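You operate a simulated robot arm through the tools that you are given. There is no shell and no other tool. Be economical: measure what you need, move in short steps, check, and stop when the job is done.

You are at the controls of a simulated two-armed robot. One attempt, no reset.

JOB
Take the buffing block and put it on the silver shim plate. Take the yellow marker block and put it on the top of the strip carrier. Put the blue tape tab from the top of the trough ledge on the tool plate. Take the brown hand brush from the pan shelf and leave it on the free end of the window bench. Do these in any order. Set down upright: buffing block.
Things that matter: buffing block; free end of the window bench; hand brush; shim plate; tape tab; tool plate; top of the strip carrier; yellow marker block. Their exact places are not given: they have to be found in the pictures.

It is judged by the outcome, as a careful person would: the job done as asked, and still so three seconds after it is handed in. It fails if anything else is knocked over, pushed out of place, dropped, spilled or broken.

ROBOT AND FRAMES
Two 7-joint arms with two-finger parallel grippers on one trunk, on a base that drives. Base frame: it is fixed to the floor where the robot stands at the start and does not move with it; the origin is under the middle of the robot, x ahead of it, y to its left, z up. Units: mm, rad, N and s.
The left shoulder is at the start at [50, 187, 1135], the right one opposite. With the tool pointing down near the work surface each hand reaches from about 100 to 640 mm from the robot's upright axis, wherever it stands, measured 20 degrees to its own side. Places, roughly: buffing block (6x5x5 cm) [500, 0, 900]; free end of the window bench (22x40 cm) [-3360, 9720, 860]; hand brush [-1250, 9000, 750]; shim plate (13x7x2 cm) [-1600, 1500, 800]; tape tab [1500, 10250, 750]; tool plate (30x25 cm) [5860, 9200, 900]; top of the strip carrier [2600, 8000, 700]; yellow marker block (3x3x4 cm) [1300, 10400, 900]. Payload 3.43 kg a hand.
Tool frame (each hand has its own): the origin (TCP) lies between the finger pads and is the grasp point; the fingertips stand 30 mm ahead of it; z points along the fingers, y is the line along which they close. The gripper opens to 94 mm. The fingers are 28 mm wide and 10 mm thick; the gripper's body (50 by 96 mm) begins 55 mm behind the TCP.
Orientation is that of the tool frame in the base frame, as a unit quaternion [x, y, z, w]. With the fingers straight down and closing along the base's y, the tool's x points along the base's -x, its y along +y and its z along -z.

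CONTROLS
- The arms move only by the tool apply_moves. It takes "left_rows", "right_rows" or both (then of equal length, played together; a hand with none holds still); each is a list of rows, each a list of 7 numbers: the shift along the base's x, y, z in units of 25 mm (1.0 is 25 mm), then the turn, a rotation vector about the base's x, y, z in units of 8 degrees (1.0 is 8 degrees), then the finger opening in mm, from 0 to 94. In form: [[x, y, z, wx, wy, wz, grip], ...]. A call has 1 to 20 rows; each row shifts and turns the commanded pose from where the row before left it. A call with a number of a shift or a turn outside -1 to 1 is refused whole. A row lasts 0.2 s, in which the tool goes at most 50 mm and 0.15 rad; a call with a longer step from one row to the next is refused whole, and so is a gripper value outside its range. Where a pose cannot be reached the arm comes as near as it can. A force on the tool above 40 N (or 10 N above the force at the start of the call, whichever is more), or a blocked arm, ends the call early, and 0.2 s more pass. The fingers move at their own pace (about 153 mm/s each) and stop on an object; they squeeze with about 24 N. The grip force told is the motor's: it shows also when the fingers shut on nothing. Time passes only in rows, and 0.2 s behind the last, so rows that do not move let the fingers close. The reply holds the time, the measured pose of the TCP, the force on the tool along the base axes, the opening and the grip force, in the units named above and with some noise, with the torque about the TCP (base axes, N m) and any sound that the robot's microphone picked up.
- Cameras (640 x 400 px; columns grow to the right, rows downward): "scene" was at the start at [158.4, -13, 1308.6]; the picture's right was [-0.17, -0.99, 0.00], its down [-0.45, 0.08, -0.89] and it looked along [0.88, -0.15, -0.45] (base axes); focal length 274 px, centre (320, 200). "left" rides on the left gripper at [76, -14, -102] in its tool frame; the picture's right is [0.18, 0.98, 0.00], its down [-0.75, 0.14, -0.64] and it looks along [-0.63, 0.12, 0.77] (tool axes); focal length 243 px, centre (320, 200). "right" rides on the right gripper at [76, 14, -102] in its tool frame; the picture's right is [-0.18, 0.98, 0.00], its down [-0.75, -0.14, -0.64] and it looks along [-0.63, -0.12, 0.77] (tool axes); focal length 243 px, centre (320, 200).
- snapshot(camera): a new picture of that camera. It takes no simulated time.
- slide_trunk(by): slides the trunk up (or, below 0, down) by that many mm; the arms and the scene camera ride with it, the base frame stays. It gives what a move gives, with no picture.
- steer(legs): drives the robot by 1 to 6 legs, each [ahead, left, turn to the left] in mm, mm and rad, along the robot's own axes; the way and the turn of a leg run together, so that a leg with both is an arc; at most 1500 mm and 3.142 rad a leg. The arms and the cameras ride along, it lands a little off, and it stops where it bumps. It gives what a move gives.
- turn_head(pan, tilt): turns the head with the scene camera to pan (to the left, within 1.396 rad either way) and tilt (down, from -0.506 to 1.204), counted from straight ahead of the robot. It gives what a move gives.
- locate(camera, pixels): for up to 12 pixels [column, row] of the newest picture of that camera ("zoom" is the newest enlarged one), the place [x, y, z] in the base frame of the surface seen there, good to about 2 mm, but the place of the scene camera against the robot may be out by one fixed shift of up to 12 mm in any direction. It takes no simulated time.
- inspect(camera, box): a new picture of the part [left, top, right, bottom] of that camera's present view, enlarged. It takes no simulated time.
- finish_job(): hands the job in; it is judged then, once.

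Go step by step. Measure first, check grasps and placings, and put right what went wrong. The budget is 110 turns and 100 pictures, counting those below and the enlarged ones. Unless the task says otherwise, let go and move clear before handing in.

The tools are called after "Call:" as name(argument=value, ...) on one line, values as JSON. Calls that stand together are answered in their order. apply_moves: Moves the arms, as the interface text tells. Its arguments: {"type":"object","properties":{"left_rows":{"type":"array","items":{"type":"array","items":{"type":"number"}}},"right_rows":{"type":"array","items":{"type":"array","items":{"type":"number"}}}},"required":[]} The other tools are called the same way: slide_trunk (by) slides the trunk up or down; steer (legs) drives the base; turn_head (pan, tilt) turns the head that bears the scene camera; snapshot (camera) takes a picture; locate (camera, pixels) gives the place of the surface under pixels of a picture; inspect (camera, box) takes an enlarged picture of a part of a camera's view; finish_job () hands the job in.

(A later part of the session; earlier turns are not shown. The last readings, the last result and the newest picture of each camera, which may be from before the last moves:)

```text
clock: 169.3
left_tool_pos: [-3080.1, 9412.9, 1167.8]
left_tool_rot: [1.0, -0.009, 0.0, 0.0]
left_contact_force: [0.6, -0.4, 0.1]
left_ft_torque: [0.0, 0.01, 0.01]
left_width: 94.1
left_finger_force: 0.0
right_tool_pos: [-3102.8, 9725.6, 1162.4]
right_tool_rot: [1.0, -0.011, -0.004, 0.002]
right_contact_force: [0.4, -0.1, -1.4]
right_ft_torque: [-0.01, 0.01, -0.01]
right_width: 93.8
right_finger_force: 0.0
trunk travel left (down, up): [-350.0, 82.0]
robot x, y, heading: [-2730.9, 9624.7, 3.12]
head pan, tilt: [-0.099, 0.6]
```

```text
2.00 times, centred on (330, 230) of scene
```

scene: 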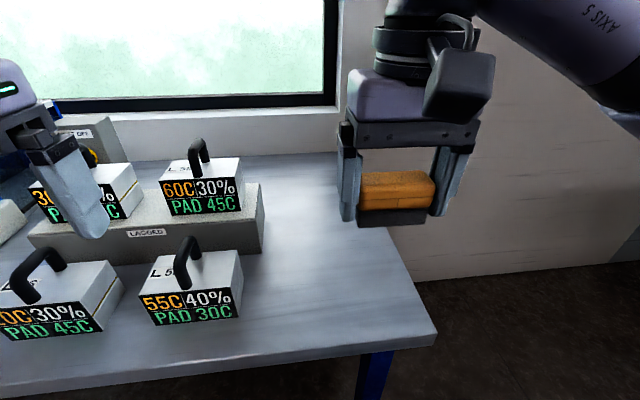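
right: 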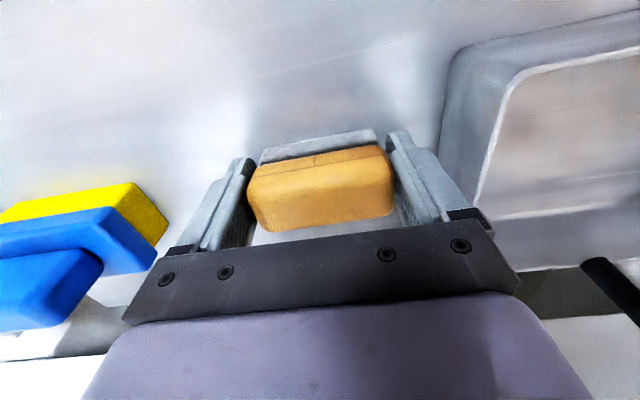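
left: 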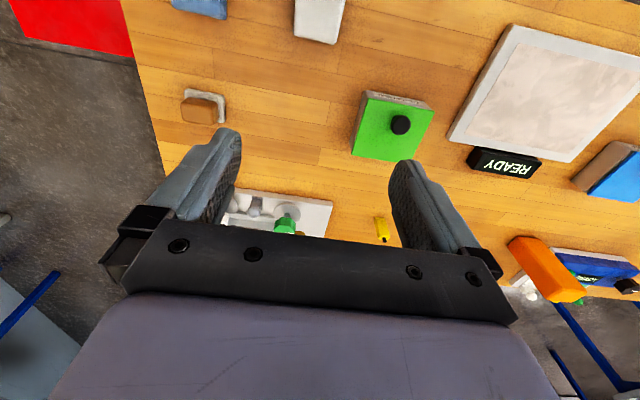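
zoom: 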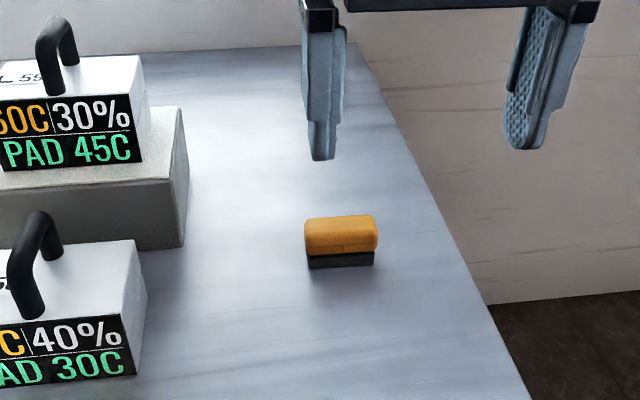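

The brush stands on the free end. Now I'll head back east toward the marker block and tape tab area.

Call:
steer(legs=[[-300, -180, 0], [0, 0, 3.14], [1400, 0, 0], [950, 0, 0]])

Call:
turn_head(pan=0, tilt=0.35)

Call:
snapshot(camera="scene")

Call:
locate(camera="scene", pixels=[[320, 300], [320, 200], [360, 200], [280, 200], [240, 200], [320, 160], [360, 160], [280, 160]])

```text
clock: 189.9
left_tool_pos: [261.6, 9763.6, 1168.3]
left_tool_rot: [0.048, 0.999, 0.0, 0.001]
left_contact_force: [-0.2, -0.4, 0.3]
left_ft_torque: [-0.01, -0.01, -0.02]
left_width: 94.0
left_finger_force: 0.1
right_tool_pos: [257.6, 9450.9, 1162.0]
right_tool_rot: [0.052, 0.999, 0.001, 0.003]
right_contact_force: [0.3, 0.2, 0.4]
right_ft_torque: [0.0, 0.0, 0.0]
right_width: 94.1
right_finger_force: 0.1
trunk travel left (down, up): [-350.0, 82.0]
robot x, y, heading: [-100.7, 9583.9, -0.101]
head pan, tilt: [-0.099, 0.6]
```

```text
clock: 190.7
left_tool_pos: [260.5, 9764.8, 1168.1]
left_tool_rot: [0.048, 0.999, 0.0, 0.001]
left_contact_force: [-0.4, -0.2, 0.5]
left_ft_torque: [-0.04, 0.05, 0.0]
left_width: 94.2
left_finger_force: 0.0
right_tool_pos: [258.3, 9451.0, 1161.7]
right_tool_rot: [0.052, 0.999, 0.001, 0.004]
right_contact_force: [-0.1, -0.6, -0.6]
right_ft_torque: [0.0, 0.0, -0.01]
right_width: 93.9
right_finger_force: 0.0
trunk travel left (down, up): [-350.0, 82.0]
robot x, y, heading: [-106.9, 9581.3, -0.099]
head pan, tilt: [0.0, 0.351]
```

```text
47 pictures are left
```

scene: 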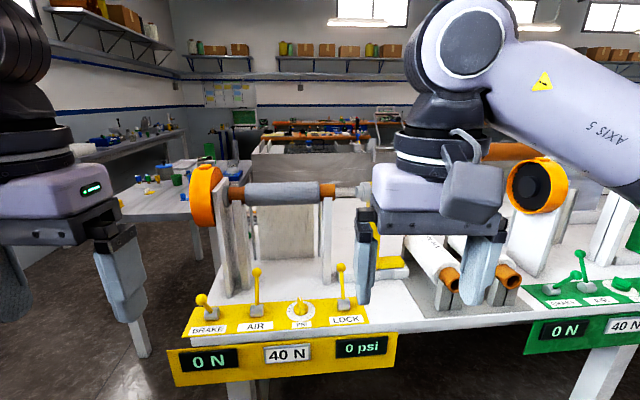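

```text
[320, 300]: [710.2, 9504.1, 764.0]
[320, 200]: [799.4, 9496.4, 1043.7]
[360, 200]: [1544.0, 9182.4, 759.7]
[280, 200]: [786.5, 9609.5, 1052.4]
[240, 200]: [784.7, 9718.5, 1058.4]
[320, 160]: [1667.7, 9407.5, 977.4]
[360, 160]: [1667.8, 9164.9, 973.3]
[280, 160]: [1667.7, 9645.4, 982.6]
```

A further table with small coloured items shows at (165,185). I'll zoom there and measure.

Call:
inspect(camera="scene", box=[80, 100, 240, 220])

Call:
locate(camera="scene", pixels=[[130, 215], [195, 213], [160, 190], [145, 355], [200, 255], [215, 158], [250, 162], [80, 160], [125, 150]])

```text
3.33 times, centred on (160, 160) of scene
```

zoom: 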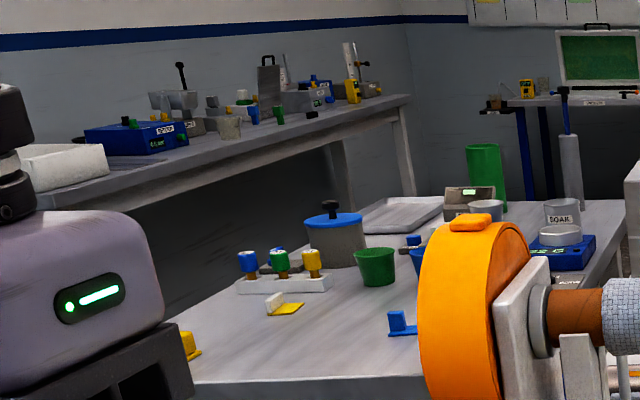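

```text
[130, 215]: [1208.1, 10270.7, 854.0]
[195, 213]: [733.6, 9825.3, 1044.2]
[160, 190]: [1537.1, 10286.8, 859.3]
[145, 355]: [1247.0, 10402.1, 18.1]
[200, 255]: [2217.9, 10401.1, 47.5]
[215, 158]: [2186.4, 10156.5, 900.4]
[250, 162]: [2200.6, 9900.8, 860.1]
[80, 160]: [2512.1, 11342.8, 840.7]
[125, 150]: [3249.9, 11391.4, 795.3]
```

The next table's edge is at x≈1208, z 860, with a yellow block near (127,203) and a blue tab near (181,197). I'll strafe left and come closer.

Call:
steer(legs=[[0, 0, 0.1], [250, 620, 0], [500, 80, 0]])

Call:
turn_head(pan=-0.05, tilt=0.6)

Call:
snapshot(camera="scene")

Call:
locate(camera="scene", pixels=[[320, 300], [320, 250], [320, 200], [280, 200], [360, 200], [240, 220], [400, 220], [320, 340]])

```text
clock: 197.5
left_tool_pos: [991.4, 10500.5, 1169.0]
left_tool_rot: [-0.004, 1.0, 0.0, 0.001]
left_contact_force: [0.5, 0.0, 0.0]
left_ft_torque: [0.03, 0.01, 0.03]
left_width: 94.0
left_finger_force: 0.0
right_tool_pos: [1020.7, 10187.6, 1163.1]
right_tool_rot: [0.0, 1.0, 0.001, 0.003]
right_contact_force: [1.0, -0.2, 0.4]
right_ft_torque: [-0.01, 0.0, -0.03]
right_width: 93.8
right_finger_force: 0.0
trunk travel left (down, up): [-350.0, 82.0]
robot x, y, heading: [647.3, 10280.8, 0.005]
head pan, tilt: [0.0, 0.351]
```

```text
clock: 198.2
left_tool_pos: [989.4, 10500.1, 1167.4]
left_tool_rot: [-0.004, 1.0, 0.0, 0.001]
left_contact_force: [0.9, -0.5, 0.2]
left_ft_torque: [-0.01, 0.01, 0.04]
left_width: 94.1
left_finger_force: 0.0
right_tool_pos: [1020.0, 10187.5, 1162.3]
right_tool_rot: [-0.001, 1.0, 0.001, 0.004]
right_contact_force: [0.0, 0.3, 1.0]
right_ft_torque: [-0.02, 0.0, 0.02]
right_width: 93.7
right_finger_force: 0.0
trunk travel left (down, up): [-350.0, 82.0]
robot x, y, heading: [647.3, 10280.1, 0.005]
head pan, tilt: [-0.051, 0.6]
```

```text
45 pictures are left
```

scene: 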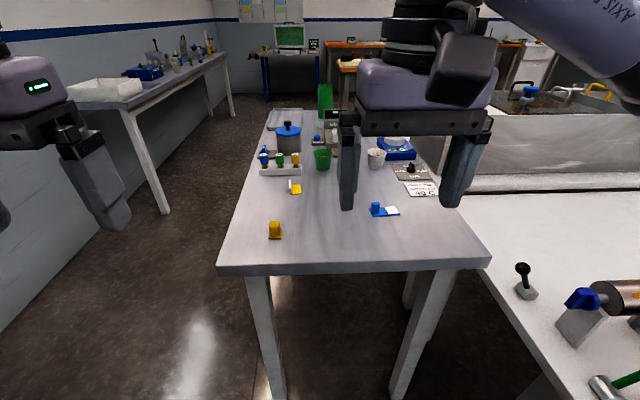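

```text
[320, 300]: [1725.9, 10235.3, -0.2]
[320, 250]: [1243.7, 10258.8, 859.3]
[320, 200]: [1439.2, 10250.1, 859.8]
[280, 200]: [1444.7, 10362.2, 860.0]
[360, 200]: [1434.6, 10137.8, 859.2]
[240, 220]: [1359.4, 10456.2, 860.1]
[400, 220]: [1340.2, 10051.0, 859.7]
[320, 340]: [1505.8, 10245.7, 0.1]
```

The yellow block is at (275,230) and a blue tab at (382,210). I'll zoom in on both.

Call:
inspect(camera="scene", box=[240, 160, 440, 250])

Call:
inspect(camera="scene", box=[480, 60, 640, 160])

```text
3.20 times, centred on (340, 205) of scene
```

zoom: 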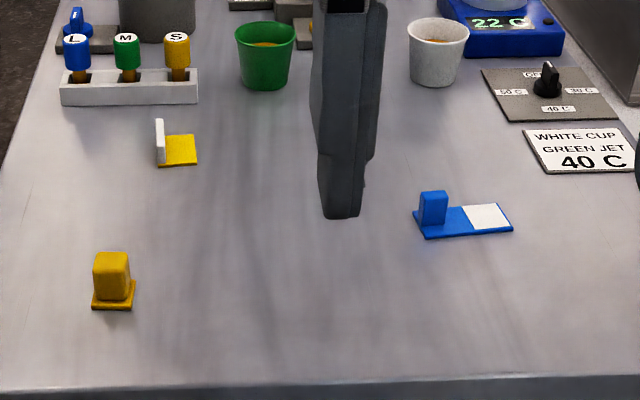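

```text
4.00 times, centred on (560, 110) of scene
```

zoom: 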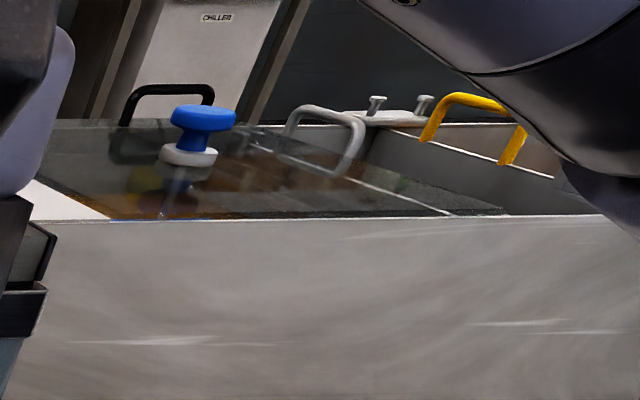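

I'll measure the blue tab, yellow block and the tank beyond, to see what the "trough ledge" could be.

Call:
inspect(camera="scene", box=[240, 100, 480, 250])

Call:
locate(camera="zoom", pixels=[[360, 275], [362, 288], [385, 300], [420, 292], [82, 340], [95, 335], [95, 350], [95, 368], [130, 235], [150, 240]])

Call:
locate(camera="scene", pixels=[[560, 140], [560, 113], [490, 110], [500, 190], [560, 230], [530, 95], [495, 260], [440, 185], [520, 185]])

```text
2.67 times, centred on (360, 175) of scene
```

zoom: 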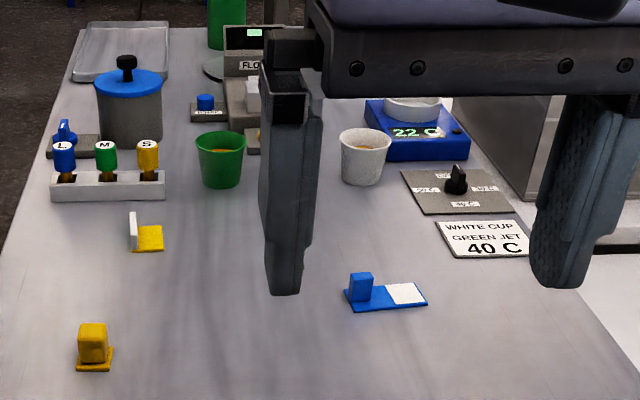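

```text
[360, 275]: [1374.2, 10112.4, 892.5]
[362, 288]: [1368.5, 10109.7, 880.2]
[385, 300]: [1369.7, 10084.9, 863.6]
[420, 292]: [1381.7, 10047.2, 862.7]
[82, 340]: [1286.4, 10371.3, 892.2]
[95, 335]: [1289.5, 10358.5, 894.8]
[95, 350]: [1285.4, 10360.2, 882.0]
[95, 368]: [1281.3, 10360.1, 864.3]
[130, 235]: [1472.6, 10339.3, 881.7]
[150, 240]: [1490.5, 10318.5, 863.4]
```

```text
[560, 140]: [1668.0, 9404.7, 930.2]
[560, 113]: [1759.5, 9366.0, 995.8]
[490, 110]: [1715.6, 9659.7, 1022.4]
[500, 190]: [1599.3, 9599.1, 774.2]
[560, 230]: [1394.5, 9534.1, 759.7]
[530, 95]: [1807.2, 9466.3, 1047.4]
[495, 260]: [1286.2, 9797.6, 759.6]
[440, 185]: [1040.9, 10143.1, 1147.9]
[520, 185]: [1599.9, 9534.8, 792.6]
```

The yellow marker block sits at (1287, 10360), z 860–895. The blue tab at (1370, 10085) stands on the table; I'll decide on it after seeing the trough, but first take the yellow block with the left hand, moving 130 mm closer.

Call:
steer(legs=[[130, 0, 0]])

Call:
apply_moves(left_rows=[[0.8, -0.9, 0, 0, 0, 0, 70], [0.8, -0.9, 0, 0, 0, 0, 70], [0.8, -0.9, 0, 0, 0, 0, 70], [0.8, -0.9, 0, 0, 0, 0, 70], [0.8, -0.9, 0, 0, 0, 0, 70], [0.8, -0.9, 0, 0, 0, 0, 70], [0, 0, -1, 0, 0, 0, 70], [0, 0, -1, 0, 0, 0, 70], [0, 0, -1, 0, 0, 0, 70], [0, 0, -1, 0, 0, 0, 70], [0, 0, -1, 0, 0, 0, 70], [0, 0, -1, 0, 0, 0, 70], [0, 0, 0, 0, 0, 0, 70]])

Call:
snapshot(camera="left")

Call:
snapshot(camera="right")

```text
clock: 199.5
left_tool_pos: [1122.2, 10500.6, 1168.0]
left_tool_rot: [-0.004, 1.0, 0.0, 0.002]
left_contact_force: [0.6, 1.0, 0.1]
left_ft_torque: [0.01, -0.02, -0.02]
left_width: 93.9
left_finger_force: 0.0
right_tool_pos: [1152.5, 10189.0, 1161.7]
right_tool_rot: [0.0, 1.0, 0.001, 0.003]
right_contact_force: [0.7, 0.3, 0.4]
right_ft_torque: [0.0, 0.03, -0.02]
right_width: 94.3
right_finger_force: 0.0
trunk travel left (down, up): [-350.0, 82.0]
robot x, y, heading: [779.0, 10283.1, 0.009]
head pan, tilt: [-0.051, 0.6]
```

```text
clock: 202.3
left_tool_pos: [1240.4, 10364.5, 1018.0]
left_tool_rot: [-0.004, 1.0, 0.0, 0.001]
left_contact_force: [0.9, -0.3, 0.0]
left_ft_torque: [0.0, 0.01, 0.0]
left_width: 69.7
left_finger_force: 0.0
right_tool_pos: [1152.2, 10187.8, 1162.7]
right_tool_rot: [-0.001, 1.0, 0.001, 0.003]
right_contact_force: [-0.1, 0.2, 0.1]
right_ft_torque: [-0.02, 0.01, -0.04]
right_width: 93.9
right_finger_force: 0.1
trunk travel left (down, up): [-350.0, 82.0]
robot x, y, heading: [776.7, 10281.2, 0.009]
head pan, tilt: [-0.051, 0.6]
```

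```text
41 pictures are left
```

left: 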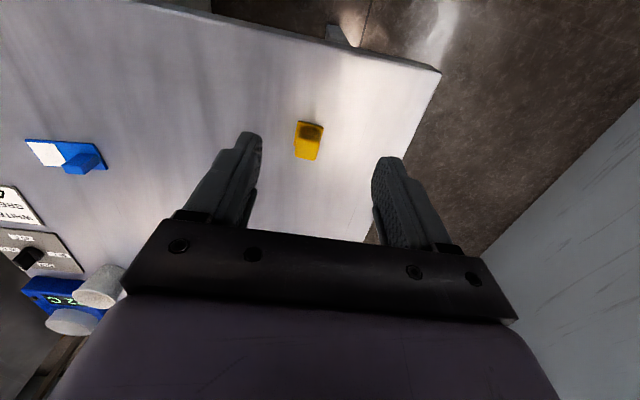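

```text
40 pictures are left
```

right: 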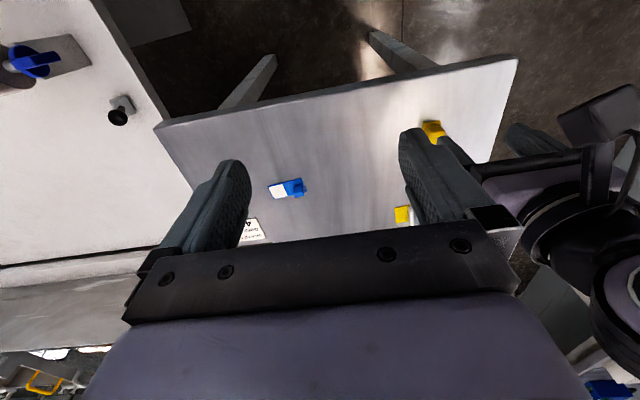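

I'll measure the yellow block at (308,140) in the left view.

Call:
locate(camera="left", pixels=[[308, 150], [298, 150], [317, 150], [300, 124], [322, 126], [310, 132], [296, 140], [80, 165], [102, 160], [62, 157]])

```text
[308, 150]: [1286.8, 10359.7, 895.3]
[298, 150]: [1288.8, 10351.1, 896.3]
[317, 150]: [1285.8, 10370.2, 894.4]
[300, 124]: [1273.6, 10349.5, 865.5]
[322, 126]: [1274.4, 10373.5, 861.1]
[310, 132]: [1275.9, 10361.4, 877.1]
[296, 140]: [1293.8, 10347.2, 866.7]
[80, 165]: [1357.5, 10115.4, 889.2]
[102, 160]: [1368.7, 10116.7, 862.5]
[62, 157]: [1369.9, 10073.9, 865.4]
```

Block centre ≈ (1289, 10361), top 896. I'll go over it, down to z≈896 and grip.

Call:
apply_moves(left_rows=[[1, -0.14, 0, 0, 0, 0, 70], [0.94, 0, 0, 0, 0, 0, 70], [0, 0, -1, 0, 0, 0, 70], [0, 0, -1, 0, 0, 0, 70], [0, 0, -1, 0, 0, 0, 70], [0, 0, -1, 0, 0, 0, 70], [0, 0, -0.85, 0, 0, 0, 70], [0, 0, 0, 0, 0, 0, 70], [0, 0, 0, 0, 0, 0, 25], [0, 0, 0, 0, 0, 0, 10], [0, 0, 0, 0, 0, 0, 10]])

Call:
inspect(camera="left", box=[200, 60, 440, 260])

```text
clock: 204.7
left_tool_pos: [1290.4, 10362.8, 895.8]
left_tool_rot: [-0.004, 1.0, 0.0, 0.001]
left_contact_force: [0.2, 0.9, -0.1]
left_ft_torque: [-0.01, -0.03, -0.02]
left_width: 26.9
left_finger_force: 23.8
right_tool_pos: [1151.7, 10188.8, 1161.6]
right_tool_rot: [-0.001, 1.0, 0.001, 0.003]
right_contact_force: [-0.2, -0.5, 0.1]
right_ft_torque: [0.0, 0.0, -0.01]
right_width: 94.0
right_finger_force: 0.1
trunk travel left (down, up): [-350.0, 82.0]
robot x, y, heading: [776.9, 10280.2, 0.01]
head pan, tilt: [-0.051, 0.6]
```

```text
2.00 times, centred on (320, 160) of left
```

zoom: 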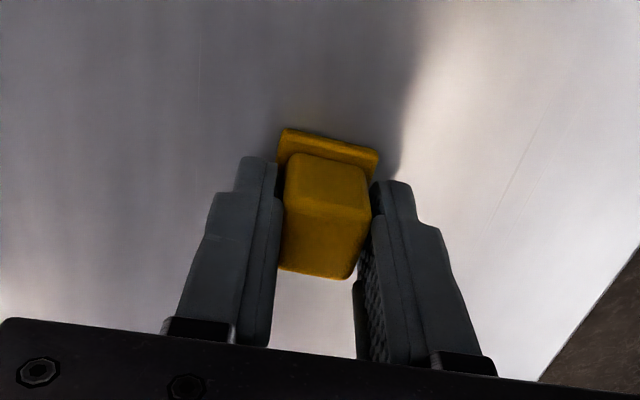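

Gripped at 26.9 mm. I'll lift and tuck, then look right at the tank/trough.

Call:
apply_moves(left_rows=[[0, 0, 0.6, 0, 0, 0, 10], [0, 0, 1, 0, 0, 0, 10], [0, 0, 1, 0, 0, 0, 10], [0, 0, 1, 0, 0, 0, 10], [0, 0, 1, 0, 0, 0, 10], [0, 0, 1, 0, 0, 0, 10], [0, 0, 1, 0, 0, 0, 10], [-1, 0.7, 1, 0, 0, 0, 10], [-1, 0.7, 1, 0, 0, 0, 10], [-1, 0.7, 1, 0, 0, 0, 10], [-1, 0.7, 1, 0, 0, 0, 10], [-1, 0.7, 0, 0, 0, 0, 10], [-1, 0.7, 0, 0, 0, 0, 10], [-1, 0.7, 0, 0, 0, 0, 10], [0, 0, 0, 0, 0, 0, 10]])

Call:
turn_head(pan=-0.75, tilt=0.4)

Call:
snapshot(camera="scene")

```text
clock: 207.9
left_tool_pos: [1116.3, 10485.5, 1161.6]
left_tool_rot: [-0.005, 1.0, 0.0, 0.001]
left_contact_force: [-0.4, 0.1, -0.4]
left_ft_torque: [-0.01, -0.02, 0.0]
left_width: 26.8
left_finger_force: 23.5
right_tool_pos: [1152.0, 10188.2, 1161.6]
right_tool_rot: [-0.001, 1.0, 0.0, 0.004]
right_contact_force: [-0.2, -1.1, -1.3]
right_ft_torque: [0.0, 0.02, 0.0]
right_width: 94.0
right_finger_force: 0.0
trunk travel left (down, up): [-350.0, 82.0]
robot x, y, heading: [778.8, 10277.3, 0.009]
head pan, tilt: [-0.051, 0.6]
```

```text
clock: 209.0
left_tool_pos: [1115.6, 10485.5, 1162.9]
left_tool_rot: [-0.005, 1.0, 0.0, 0.001]
left_contact_force: [0.8, -0.7, 0.7]
left_ft_torque: [0.01, 0.01, -0.01]
left_width: 26.8
left_finger_force: 23.9
right_tool_pos: [1151.5, 10188.5, 1163.0]
right_tool_rot: [0.0, 1.0, 0.001, 0.003]
right_contact_force: [1.1, -0.3, 1.1]
right_ft_torque: [0.01, 0.03, 0.01]
right_width: 93.9
right_finger_force: 0.0
trunk travel left (down, up): [-350.0, 82.0]
robot x, y, heading: [780.5, 10280.7, 0.005]
head pan, tilt: [-0.75, 0.4]
```

```text
38 pictures are left
```

scene: 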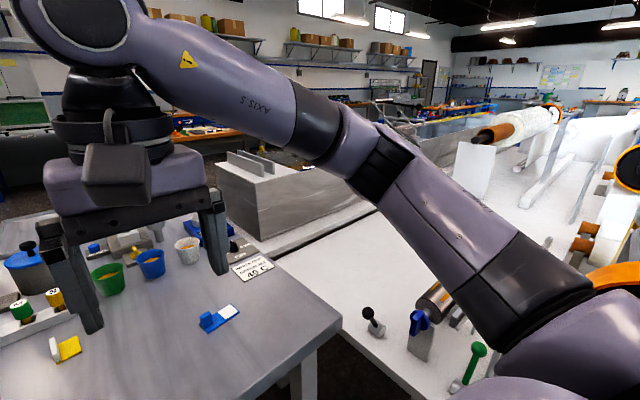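

I'll enlarge the tank region at (220–480, 100–260) to look for a tab on its ledge.

Call:
inspect(camera="scene", box=[200, 90, 440, 250])

```text
2.50 times, centred on (320, 170) of scene
```

zoom: 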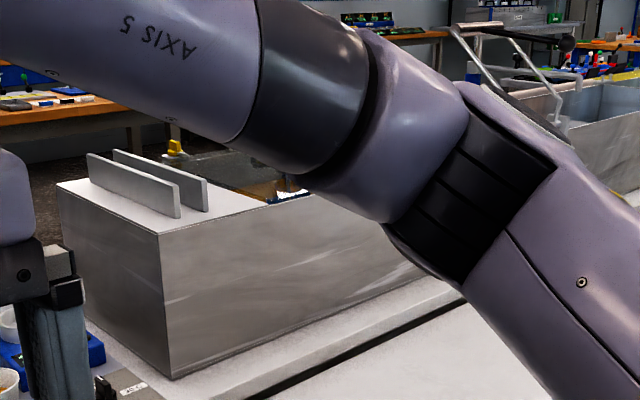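

No blue tab shows on the tank; the coarse place given matches this table's blue tab at (212,320). I'll take it, measuring it with the right wrist camera.

Call:
inspect(camera="right", box=[240, 150, 340, 220])

Call:
locate(camera="zoom", pixels=[[280, 210], [400, 200], [400, 270], [370, 240], [340, 215], [355, 280], [200, 250], [180, 230], [415, 240], [330, 180]])

```text
5.71 times, centred on (290, 185) of right
```

zoom: 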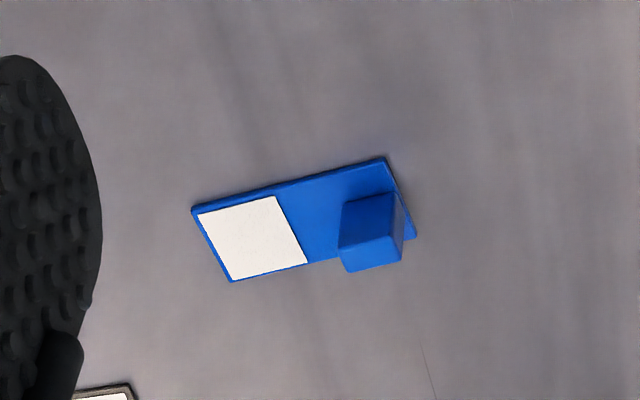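

```text
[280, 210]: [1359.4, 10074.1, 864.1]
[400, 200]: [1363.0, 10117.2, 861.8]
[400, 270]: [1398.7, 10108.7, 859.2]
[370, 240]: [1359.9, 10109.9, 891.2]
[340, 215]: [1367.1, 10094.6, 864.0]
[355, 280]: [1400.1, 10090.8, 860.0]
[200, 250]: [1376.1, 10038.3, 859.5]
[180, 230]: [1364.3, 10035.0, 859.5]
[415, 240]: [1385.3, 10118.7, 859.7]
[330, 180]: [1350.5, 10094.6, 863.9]
```

The tab's upright grip is at about (1367, 10109), top 892. I'll drive 60 mm nearer, then bring the right hand above.

Call:
steer(legs=[[60, 0, 0]])

Call:
apply_moves(right_rows=[[0.85, -0.53, 0, 0, 0, 0, 60], [0.85, -0.53, 0, 0, 0, 0, 60], [0.85, -0.53, 0, 0, 0, 0, 60], [0.85, -0.53, 0, 0, 0, 0, 60], [0.85, -0.53, 0, 0, 0, 0, 60], [0.85, -0.53, 0, 0, 0, 0, 60], [0, 0, -1, 0, 0, 0, 60], [0, 0, -1, 0, 0, 0, 60], [0, 0, -1, 0, 0, 0, 60], [0, 0, -1, 0, 0, 0, 60], [0, 0, -1, 0, 0, 0, 60], [0, 0, -1, 0, 0, 0, 60], [0, 0, -1, 0, 0, 0, 60], [0, 0, 0, 0, 0, 0, 60]])

Call:
snapshot(camera="right")

```text
clock: 210.0
left_tool_pos: [1175.8, 10486.0, 1162.5]
left_tool_rot: [-0.004, 1.0, 0.0, 0.001]
left_contact_force: [-0.3, -0.3, -0.2]
left_ft_torque: [0.06, 0.03, 0.03]
left_width: 26.9
left_finger_force: 24.4
right_tool_pos: [1212.2, 10187.8, 1161.7]
right_tool_rot: [-0.001, 1.0, 0.001, 0.003]
right_contact_force: [-0.2, -0.5, -0.4]
right_ft_torque: [0.01, 0.02, 0.02]
right_width: 94.0
right_finger_force: 0.1
trunk travel left (down, up): [-350.0, 82.0]
robot x, y, heading: [833.8, 10280.4, 0.011]
head pan, tilt: [-0.75, 0.4]
```

```text
clock: 213.0
left_tool_pos: [1174.8, 10484.7, 1161.7]
left_tool_rot: [-0.004, 1.0, 0.001, 0.001]
left_contact_force: [-0.5, 0.6, -0.3]
left_ft_torque: [-0.03, -0.01, -0.01]
left_width: 27.0
left_finger_force: 24.2
right_tool_pos: [1335.9, 10108.4, 986.4]
right_tool_rot: [-0.001, 1.0, 0.001, 0.004]
right_contact_force: [-0.4, -0.1, -0.4]
right_ft_torque: [-0.01, -0.02, 0.05]
right_width: 60.2
right_finger_force: 0.0
trunk travel left (down, up): [-350.0, 82.0]
robot x, y, heading: [835.5, 10281.0, 0.004]
head pan, tilt: [-0.75, 0.4]
```

```text
35 pictures are left
```

right: 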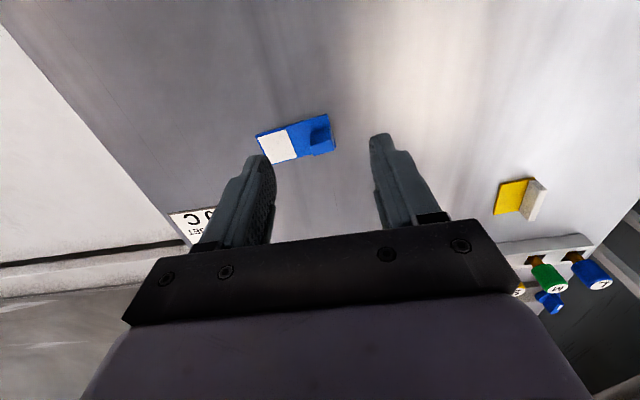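

Call:
locate(camera="right", pixels=[[309, 141], [322, 136], [332, 140], [314, 148], [330, 147], [322, 143], [318, 128], [258, 135], [328, 115], [300, 152]])

Call:
inspect(camera="right", box=[250, 105, 350, 165])

```text
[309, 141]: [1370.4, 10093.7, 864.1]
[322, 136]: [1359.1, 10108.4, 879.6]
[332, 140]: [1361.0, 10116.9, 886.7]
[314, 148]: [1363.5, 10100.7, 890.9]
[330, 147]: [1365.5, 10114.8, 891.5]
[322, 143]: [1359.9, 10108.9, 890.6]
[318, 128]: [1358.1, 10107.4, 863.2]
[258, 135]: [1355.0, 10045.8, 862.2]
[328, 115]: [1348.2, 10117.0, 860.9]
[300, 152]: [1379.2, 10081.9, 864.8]
```

```text
6.40 times, centred on (300, 135) of right
```

zoom: 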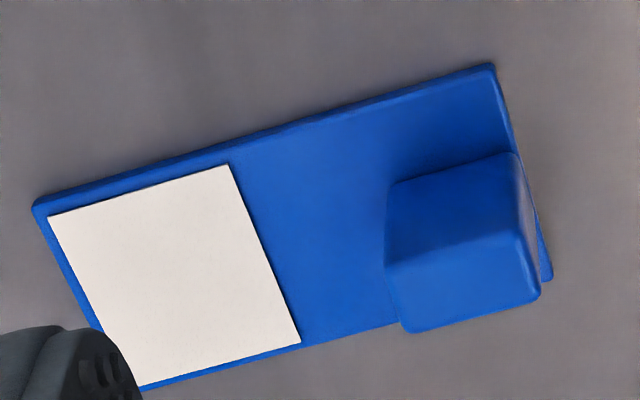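

Upright spans y 10098–10118, x 1358–1373. I'll move +30 mm in x, descend to z≈897 (tips above the strip) and grip.

Call:
apply_moves(right_rows=[[0.9, 0, 0, 0, 0, 0, 50], [0.32, 0, -0.6, 0, 0, 0, 50], [0, 0, -1, 0, 0, 0, 50], [0, 0, -1, 0, 0, 0, 50], [0, 0, -0.7, 0, 0, 0, 50], [0, 0, -0.25, 0, 0, 0, 50], [0, 0, 0, 0, 0, 0, 50], [0, 0, 0, 0, 0, 0, 15], [0, 0, 0, 0, 0, 0, 5], [0, 0, 0, 0, 0, 0, 5]])

Call:
inspect(camera="right", box=[200, 80, 440, 230])

```text
clock: 215.2
left_tool_pos: [1174.9, 10485.1, 1162.4]
left_tool_rot: [-0.003, 1.0, 0.0, 0.001]
left_contact_force: [-0.2, 1.0, 0.0]
left_ft_torque: [-0.02, 0.0, 0.0]
left_width: 26.7
left_finger_force: 23.8
right_tool_pos: [1368.4, 10108.3, 898.7]
right_tool_rot: [0.0, 1.0, 0.001, 0.003]
right_contact_force: [0.1, 0.8, 0.2]
right_ft_torque: [0.0, 0.01, 0.02]
right_width: 19.5
right_finger_force: 24.2
trunk travel left (down, up): [-350.0, 82.0]
robot x, y, heading: [838.4, 10284.3, 0.008]
head pan, tilt: [-0.75, 0.4]
```

```text
2.67 times, centred on (320, 155) of right
```

zoom: 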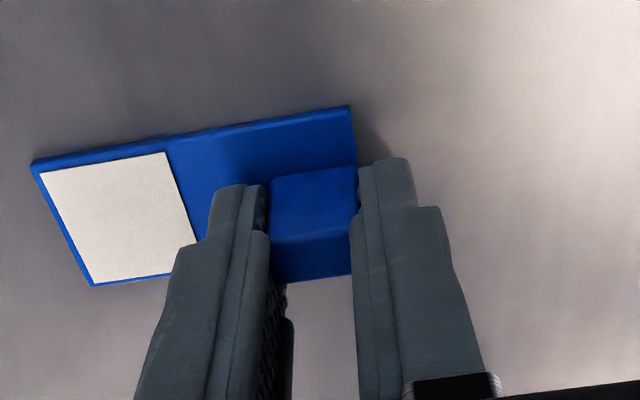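

Tab gripped (19.5 mm). I'll lift and tuck it, and view the passage north of the table.

Call:
apply_moves(right_rows=[[0, 0, 0.6, 0, 0, 0, 5], [0, 0, 1, 0, 0, 0, 5], [0, 0, 1, 0, 0, 0, 5], [0, 0, 1, 0, 0, 0, 5], [0, 0, 1, 0, 0, 0, 5], [0, 0, 1, 0, 0, 0, 5], [0, 0, 1, 0, 0, 0, 5], [0, 0, 1, 0, 0, 0, 5], [-1, 0.2, 1, 0, 0, 0, 5], [-1, 0.2, 1, 0, 0, 0, 5], [-1, 0.2, 1, 0, 0, 0, 5], [-1, 0.2, 0, 0, 0, 0, 5], [-1, 0.2, 0, 0, 0, 0, 5], [-1, 0.2, 0, 0, 0, 0, 5], [-1, 0.2, 0, 0, 0, 0, 5], [0, 0, 0, 0, 0, 0, 5]])

Call:
turn_head(pan=0.12, tilt=0.4)

Call:
snapshot(camera="scene")

```text
clock: 218.6
left_tool_pos: [1175.5, 10485.3, 1161.6]
left_tool_rot: [-0.003, 1.0, 0.0, 0.001]
left_contact_force: [0.5, 1.2, -0.7]
left_ft_torque: [0.0, -0.02, -0.01]
left_width: 26.8
left_finger_force: 23.6
right_tool_pos: [1194.5, 10143.7, 1165.9]
right_tool_rot: [-0.001, 1.0, 0.001, 0.003]
right_contact_force: [0.2, -0.4, -0.7]
right_ft_torque: [0.04, 0.03, 0.0]
right_width: 19.3
right_finger_force: 24.1
trunk travel left (down, up): [-350.0, 82.0]
robot x, y, heading: [839.3, 10280.9, 0.002]
head pan, tilt: [-0.75, 0.4]
```

```text
clock: 219.8
left_tool_pos: [1173.7, 10484.3, 1162.3]
left_tool_rot: [-0.004, 1.0, 0.001, 0.001]
left_contact_force: [0.1, -0.3, -0.6]
left_ft_torque: [0.01, -0.03, 0.01]
left_width: 27.0
left_finger_force: 24.0
right_tool_pos: [1195.5, 10144.4, 1163.6]
right_tool_rot: [-0.001, 1.0, 0.001, 0.004]
right_contact_force: [-0.2, 0.4, -0.3]
right_ft_torque: [-0.03, -0.01, 0.0]
right_width: 19.4
right_finger_force: 23.9
trunk travel left (down, up): [-350.0, 82.0]
robot x, y, heading: [839.7, 10281.6, 0.006]
head pan, tilt: [0.12, 0.4]
```

```text
32 pictures are left
```

scene: 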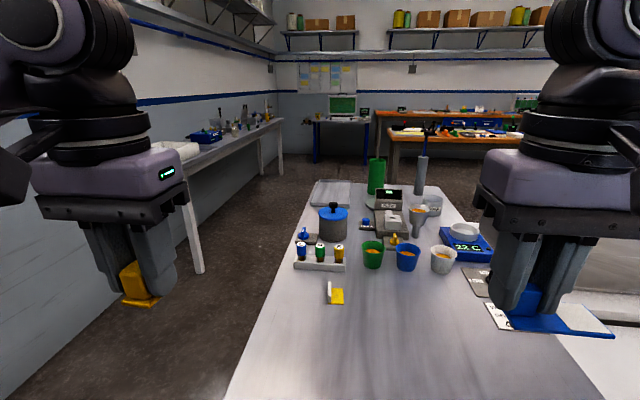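

Call:
locate(camera="scene", pixels=[[200, 270], [195, 160], [278, 122], [265, 172], [320, 182], [270, 265], [330, 175], [400, 172], [395, 145], [318, 155]])

Call:
inspect(camera="scene", box=[260, 80, 540, 200])

```text
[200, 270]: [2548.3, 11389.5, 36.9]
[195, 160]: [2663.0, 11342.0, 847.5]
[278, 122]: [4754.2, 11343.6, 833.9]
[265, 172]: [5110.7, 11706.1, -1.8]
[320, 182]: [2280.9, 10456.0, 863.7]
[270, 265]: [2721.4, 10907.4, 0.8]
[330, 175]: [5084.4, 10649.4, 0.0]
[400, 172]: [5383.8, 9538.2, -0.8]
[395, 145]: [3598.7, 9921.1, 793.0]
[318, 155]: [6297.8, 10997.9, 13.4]
```

```text
2.29 times, centred on (400, 140) of scene
```

zoom: 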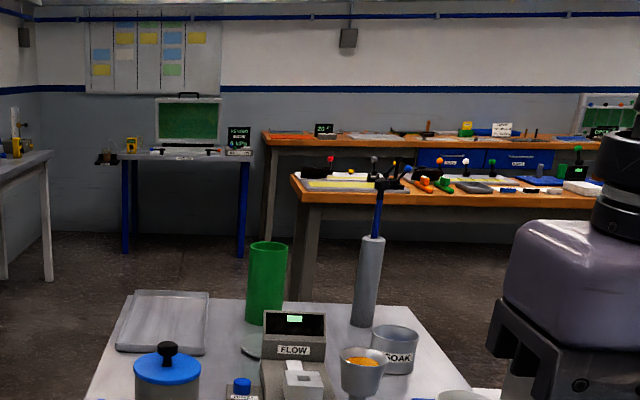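

The aisle between the table (y≤10480) and north bench (y≥11340) is wide enough at y≈10900. I'll drive through to x≈3000.

Call:
steer(legs=[[-180, 0, 0], [0, 610, 0], [1200, 0, 0], [1150, 0, 0]])

Call:
turn_head(pan=-0.6, tilt=0.4)

Call:
snapshot(camera="scene")

Call:
locate(camera="scene", pixels=[[320, 250], [320, 180], [250, 180], [400, 200], [450, 250], [280, 150], [360, 150]])

```text
clock: 235.5
left_tool_pos: [3334.6, 11147.8, 1162.8]
left_tool_rot: [-0.018, 1.0, 0.0, 0.001]
left_contact_force: [-0.3, 0.2, -0.9]
left_ft_torque: [0.01, 0.02, 0.02]
left_width: 27.0
left_finger_force: 23.5
right_tool_pos: [3363.2, 10806.9, 1165.1]
right_tool_rot: [-0.016, 1.0, 0.001, 0.003]
right_contact_force: [0.1, 0.6, 0.2]
right_ft_torque: [-0.01, -0.01, -0.02]
right_width: 19.6
right_finger_force: 24.0
trunk travel left (down, up): [-350.0, 82.0]
robot x, y, heading: [3000.8, 10934.4, 0.031]
head pan, tilt: [0.12, 0.4]
```

```text
clock: 236.6
left_tool_pos: [3333.6, 11148.2, 1162.6]
left_tool_rot: [-0.018, 1.0, 0.0, 0.0]
left_contact_force: [0.1, 0.3, -0.1]
left_ft_torque: [0.01, 0.03, 0.01]
left_width: 27.0
left_finger_force: 23.4
right_tool_pos: [3363.2, 10807.4, 1164.5]
right_tool_rot: [-0.014, 1.0, 0.001, 0.004]
right_contact_force: [-0.5, 0.2, -0.6]
right_ft_torque: [0.0, 0.01, 0.0]
right_width: 19.7
right_finger_force: 24.0
trunk travel left (down, up): [-350.0, 82.0]
robot x, y, heading: [3000.8, 10933.9, 0.03]
head pan, tilt: [-0.6, 0.4]
```

```text
30 pictures are left
```

scene: 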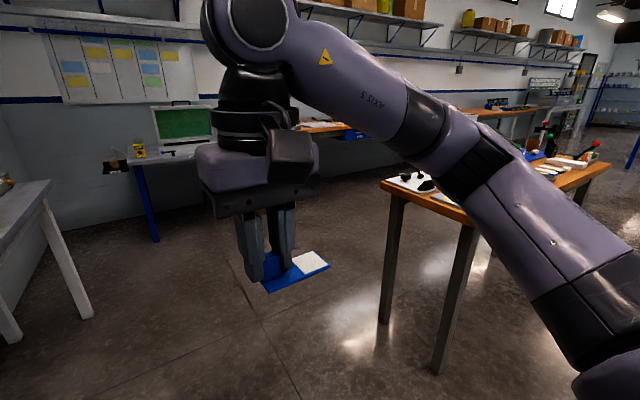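

```text
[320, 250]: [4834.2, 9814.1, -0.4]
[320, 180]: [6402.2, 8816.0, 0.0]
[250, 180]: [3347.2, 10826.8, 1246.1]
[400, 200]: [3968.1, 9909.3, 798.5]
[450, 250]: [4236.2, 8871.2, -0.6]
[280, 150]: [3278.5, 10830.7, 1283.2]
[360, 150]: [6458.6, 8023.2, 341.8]
```

The island bench ends at y≈9920 (px 400,200); the wall bench lies beyond. I'll drive to about (4880, 10300) between them.

Call:
steer(legs=[[0, 0, -0.36], [1000, 0, 0], [1000, 0, 0], [0, 0, -0.3]])

Call:
turn_head(pan=0.0, tilt=0.4)

Call:
snapshot(camera="scene")

Call:
locate(camera="scene", pixels=[[320, 200], [320, 170], [280, 170], [360, 170], [400, 200], [320, 300], [360, 230], [240, 200]])

```text
clock: 248.6
left_tool_pos: [5281.6, 10243.1, 1163.1]
left_tool_rot: [0.31, 0.951, 0.0, 0.001]
left_contact_force: [0.1, 0.4, 0.3]
left_ft_torque: [0.02, -0.04, 0.0]
left_width: 26.9
left_finger_force: 24.2
right_tool_pos: [5094.4, 9955.8, 1164.8]
right_tool_rot: [0.312, 0.95, 0.0, 0.004]
right_contact_force: [-0.2, -0.4, -0.4]
right_ft_torque: [-0.02, -0.01, 0.0]
right_width: 19.7
right_finger_force: 23.9
trunk travel left (down, up): [-350.0, 82.0]
robot x, y, heading: [4890.5, 10277.3, -0.631]
head pan, tilt: [-0.6, 0.4]
```

```text
clock: 249.6
left_tool_pos: [5282.6, 10243.3, 1162.2]
left_tool_rot: [0.31, 0.951, 0.0, 0.001]
left_contact_force: [-0.2, 0.0, -0.3]
left_ft_torque: [-0.04, -0.05, 0.0]
left_width: 27.1
left_finger_force: 24.2
right_tool_pos: [5094.3, 9957.0, 1165.2]
right_tool_rot: [0.312, 0.95, 0.0, 0.004]
right_contact_force: [0.1, 0.3, -1.5]
right_ft_torque: [-0.02, 0.02, 0.01]
right_width: 19.7
right_finger_force: 24.3
trunk travel left (down, up): [-350.0, 82.0]
robot x, y, heading: [4890.1, 10280.0, -0.628]
head pan, tilt: [0.0, 0.4]
```

```text
29 pictures are left
```

scene: 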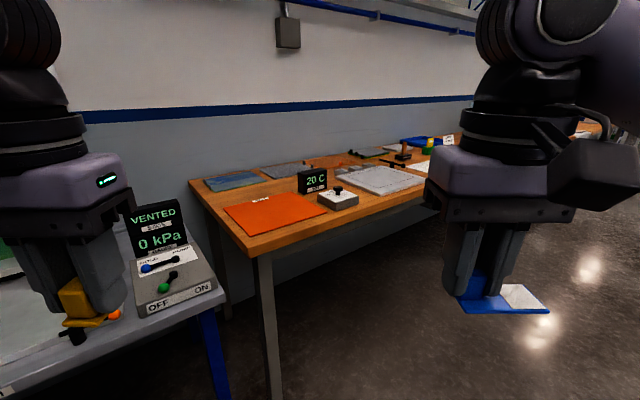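

```text
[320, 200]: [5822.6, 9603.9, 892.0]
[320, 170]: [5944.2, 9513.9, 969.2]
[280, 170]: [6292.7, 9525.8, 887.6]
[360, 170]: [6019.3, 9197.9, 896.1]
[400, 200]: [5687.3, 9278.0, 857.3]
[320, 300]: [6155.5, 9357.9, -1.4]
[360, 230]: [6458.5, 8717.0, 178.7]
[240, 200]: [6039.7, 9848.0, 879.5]
```

The grey plate at (380,180), about (5860–6019, 9200, 896), should be the tool plate. I'll drive to face it from (5280, 9330).

Call:
steer(legs=[[0, 0, -0.553], [1027, 0, 0], [0, 0, 1.181]])

Call:
turn_head(pan=-0.15, tilt=0.6)

Call:
snapshot(camera="scene")

Call:
locate(camera="scene", pixels=[[320, 200], [320, 170], [280, 170], [360, 200], [400, 200], [320, 240], [360, 230], [280, 240], [320, 280]])

```text
clock: 259.3
left_tool_pos: [5629.7, 9528.9, 1162.7]
left_tool_rot: [0.006, 1.0, 0.001, 0.0]
left_contact_force: [0.0, 0.2, -1.1]
left_ft_torque: [-0.01, 0.0, -0.01]
left_width: 27.0
left_finger_force: 24.7
right_tool_pos: [5642.4, 9186.7, 1166.2]
right_tool_rot: [0.008, 1.0, 0.001, 0.004]
right_contact_force: [0.5, 0.1, -0.1]
right_ft_torque: [0.0, -0.02, 0.0]
right_width: 19.8
right_finger_force: 24.1
trunk travel left (down, up): [-350.0, 82.0]
robot x, y, heading: [5289.5, 9332.7, -0.015]
head pan, tilt: [0.0, 0.4]
```

```text
clock: 260.0
left_tool_pos: [5630.6, 9530.9, 1163.3]
left_tool_rot: [0.005, 1.0, 0.0, 0.001]
left_contact_force: [0.4, -0.4, -1.1]
left_ft_torque: [-0.03, 0.01, 0.0]
left_width: 26.8
left_finger_force: 24.0
right_tool_pos: [5642.6, 9187.3, 1164.1]
right_tool_rot: [0.009, 1.0, 0.001, 0.003]
right_contact_force: [-0.5, -0.2, -0.6]
right_ft_torque: [-0.05, 0.0, -0.01]
right_width: 19.4
right_finger_force: 24.0
trunk travel left (down, up): [-350.0, 82.0]
robot x, y, heading: [5287.2, 9333.2, -0.01]
head pan, tilt: [-0.15, 0.6]
```

```text
28 pictures are left
```

scene: 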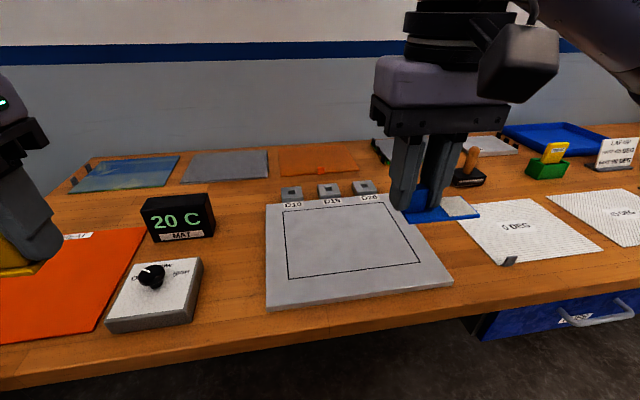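

```text
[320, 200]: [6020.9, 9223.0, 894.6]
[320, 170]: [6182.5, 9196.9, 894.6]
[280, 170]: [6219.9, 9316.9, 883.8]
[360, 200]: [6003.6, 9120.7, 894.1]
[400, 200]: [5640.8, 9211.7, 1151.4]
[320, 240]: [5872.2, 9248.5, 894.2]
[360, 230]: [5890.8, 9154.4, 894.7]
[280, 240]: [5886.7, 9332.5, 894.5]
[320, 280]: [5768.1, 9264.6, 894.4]
```

The tool plate (outlined grey plate, z 894, around (5870, 9225)) is in reach. I'll move over (5842, 9245) so that the strip lies in the middle, and lower to z≈945.

Call:
apply_moves(right_rows=[[1, 0.29, 0, 0, 0, 0, 5], [1, 0.29, 0, 0, 0, 0, 5], [1, 0.29, 0, 0, 0, 0, 5], [1, 0.29, 0, 0, 0, 0, 5], [1, 0.29, 0, 0, 0, 0, 5], [1, 0.29, 0, 0, 0, 0, 5], [1, 0.29, 0, 0, 0, 0, 5], [1, 0.29, 0, 0, 0, 0, 5], [0, 0, -1, 0, 0, 0, 5], [0, 0, -1, 0, 0, 0, 5], [0, 0, -1, 0, 0, 0, 5], [0, 0, -1, 0, 0, 0, 5], [0, 0, -1, 0, 0, 0, 5], [0, 0, -1, 0, 0, 0, 5], [0, 0, -1, 0, 0, 0, 5], [0, 0, -1, 0, 0, 0, 5], [0, 0, -0.7, 0, 0, 0, 5], [0, 0, 0, 0, 0, 0, 5]])

Call:
inspect(camera="scene", box=[240, 150, 480, 320])

```text
clock: 263.8
left_tool_pos: [5629.5, 9529.2, 1162.6]
left_tool_rot: [0.006, 1.0, 0.0, 0.001]
left_contact_force: [-0.2, 0.3, -0.5]
left_ft_torque: [-0.02, -0.03, 0.01]
left_width: 27.0
left_finger_force: 24.0
right_tool_pos: [5843.5, 9245.6, 947.4]
right_tool_rot: [0.009, 1.0, 0.001, 0.004]
right_contact_force: [0.3, -0.2, -0.8]
right_ft_torque: [0.0, 0.01, 0.01]
right_width: 19.8
right_finger_force: 24.0
trunk travel left (down, up): [-350.0, 82.0]
robot x, y, heading: [5290.0, 9333.5, -0.013]
head pan, tilt: [-0.15, 0.6]
```

```text
2.35 times, centred on (360, 235) of scene
```

zoom: 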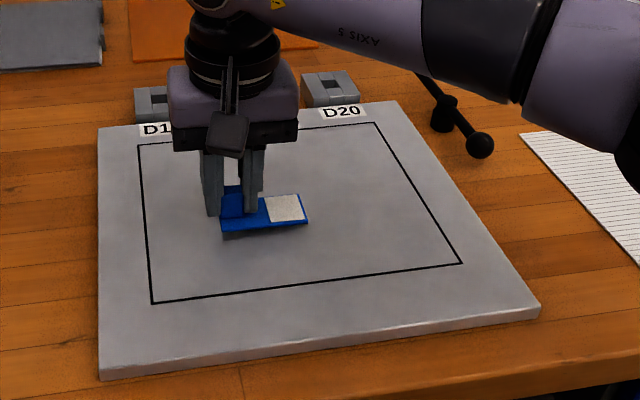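

The tab is well inside the outline. Lowering in small steps to contact.

Call:
apply_moves(right_rows=[[0, 0, -0.3, 0, 0, 0, 5], [0, 0, -0.16, 0, 0, 0, 5], [0, 0, -0.08, 0, 0, 0, 5], [0, 0, -0.05, 0, 0, 0, 5], [0, 0, 0, 0, 0, 0, 5]])

```text
clock: 265.0
left_tool_pos: [5629.1, 9529.8, 1162.4]
left_tool_rot: [0.006, 1.0, 0.0, 0.001]
left_contact_force: [0.0, 0.4, -0.8]
left_ft_torque: [0.03, 0.0, -0.02]
left_width: 27.0
left_finger_force: 24.0
right_tool_pos: [5842.1, 9245.7, 933.1]
right_tool_rot: [0.009, 1.0, 0.001, 0.004]
right_contact_force: [0.8, -0.2, 1.1]
right_ft_torque: [-0.07, 0.02, 0.02]
right_width: 19.6
right_finger_force: 23.7
trunk travel left (down, up): [-350.0, 82.0]
robot x, y, heading: [5285.1, 9333.9, -0.013]
head pan, tilt: [-0.15, 0.6]
```

Call:
apply_moves(right_rows=[[0, 0, -0.05, 0, 0, 0, 5], [0, 0, -0.03, 0, 0, 0, 5], [0, 0, 0, 0, 0, 0, 5]])

```text
clock: 265.8
left_tool_pos: [5629.1, 9529.9, 1162.9]
left_tool_rot: [0.007, 1.0, 0.001, 0.001]
left_contact_force: [0.0, 0.6, 0.0]
left_ft_torque: [-0.01, -0.04, 0.01]
left_width: 26.8
left_finger_force: 23.9
right_tool_pos: [5841.4, 9244.6, 932.8]
right_tool_rot: [0.009, 1.0, 0.001, 0.004]
right_contact_force: [1.6, -0.4, 10.8]
right_ft_torque: [-0.13, 0.02, 0.05]
right_width: 19.6
right_finger_force: 23.8
trunk travel left (down, up): [-350.0, 82.0]
robot x, y, heading: [5285.7, 9330.4, -0.014]
head pan, tilt: [-0.15, 0.6]
```

Contact 10.8 N. Release gently (moderate opening), rise and retract.

Call:
apply_moves(right_rows=[[0, 0, 0.04, 0, 0, 0, 10], [0, 0, 0, 0, 0, 0, 40], [0, 0, 0, 0, 0, 0, 50], [0, 0, 0, 0, 0, 0, 50], [0, 0, 0.6, 0, 0, 0, 50], [0, 0, 1, 0, 0, 0, 50], [0, 0, 1, 0, 0, 0, 50], [0, 0, 1, 0, 0, 0, 50], [0, 0, 1, 0, 0, 0, 50], [0, 0, 1, 0, 0, 0, 50], [0, 0, 1, 0, 0, 0, 50], [0, 0, 1, 0, 0, 0, 50], [-1, 0, 1, 0, 0, 0, 50], [-1, -0.3, 1, 0, 0, 0, 50], [-1, -0.3, 0, 0, 0, 0, 50], [-1, -0.3, 0, 0, 0, 0, 50], [-1, -0.3, 0, 0, 0, 0, 50], [-1, -0.3, 0, 0, 0, 0, 50], [-1, -0.3, 0, 0, 0, 0, 50], [-1, -0.3, 0, 0, 0, 0, 50]])

Call:
inspect(camera="scene", box=[220, 150, 480, 320])

```text
clock: 270.0
left_tool_pos: [5629.4, 9529.8, 1163.2]
left_tool_rot: [0.006, 1.0, -0.001, 0.001]
left_contact_force: [0.5, 0.3, 0.1]
left_ft_torque: [-0.05, -0.04, -0.01]
left_width: 27.0
left_finger_force: 24.8
right_tool_pos: [5642.8, 9192.8, 1173.2]
right_tool_rot: [0.01, 1.0, 0.002, 0.004]
right_contact_force: [0.2, -0.3, 0.2]
right_ft_torque: [0.04, -0.01, 0.03]
right_width: 50.3
right_finger_force: 0.1
trunk travel left (down, up): [-350.0, 82.0]
robot x, y, heading: [5286.9, 9330.9, -0.017]
head pan, tilt: [-0.15, 0.6]
```

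```text
2.35 times, centred on (350, 235) of scene
```

zoom: 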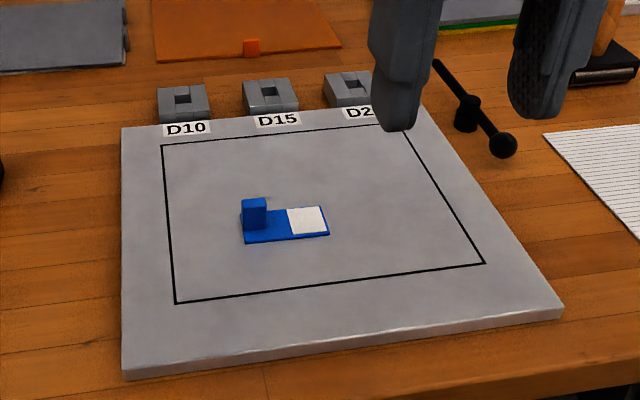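

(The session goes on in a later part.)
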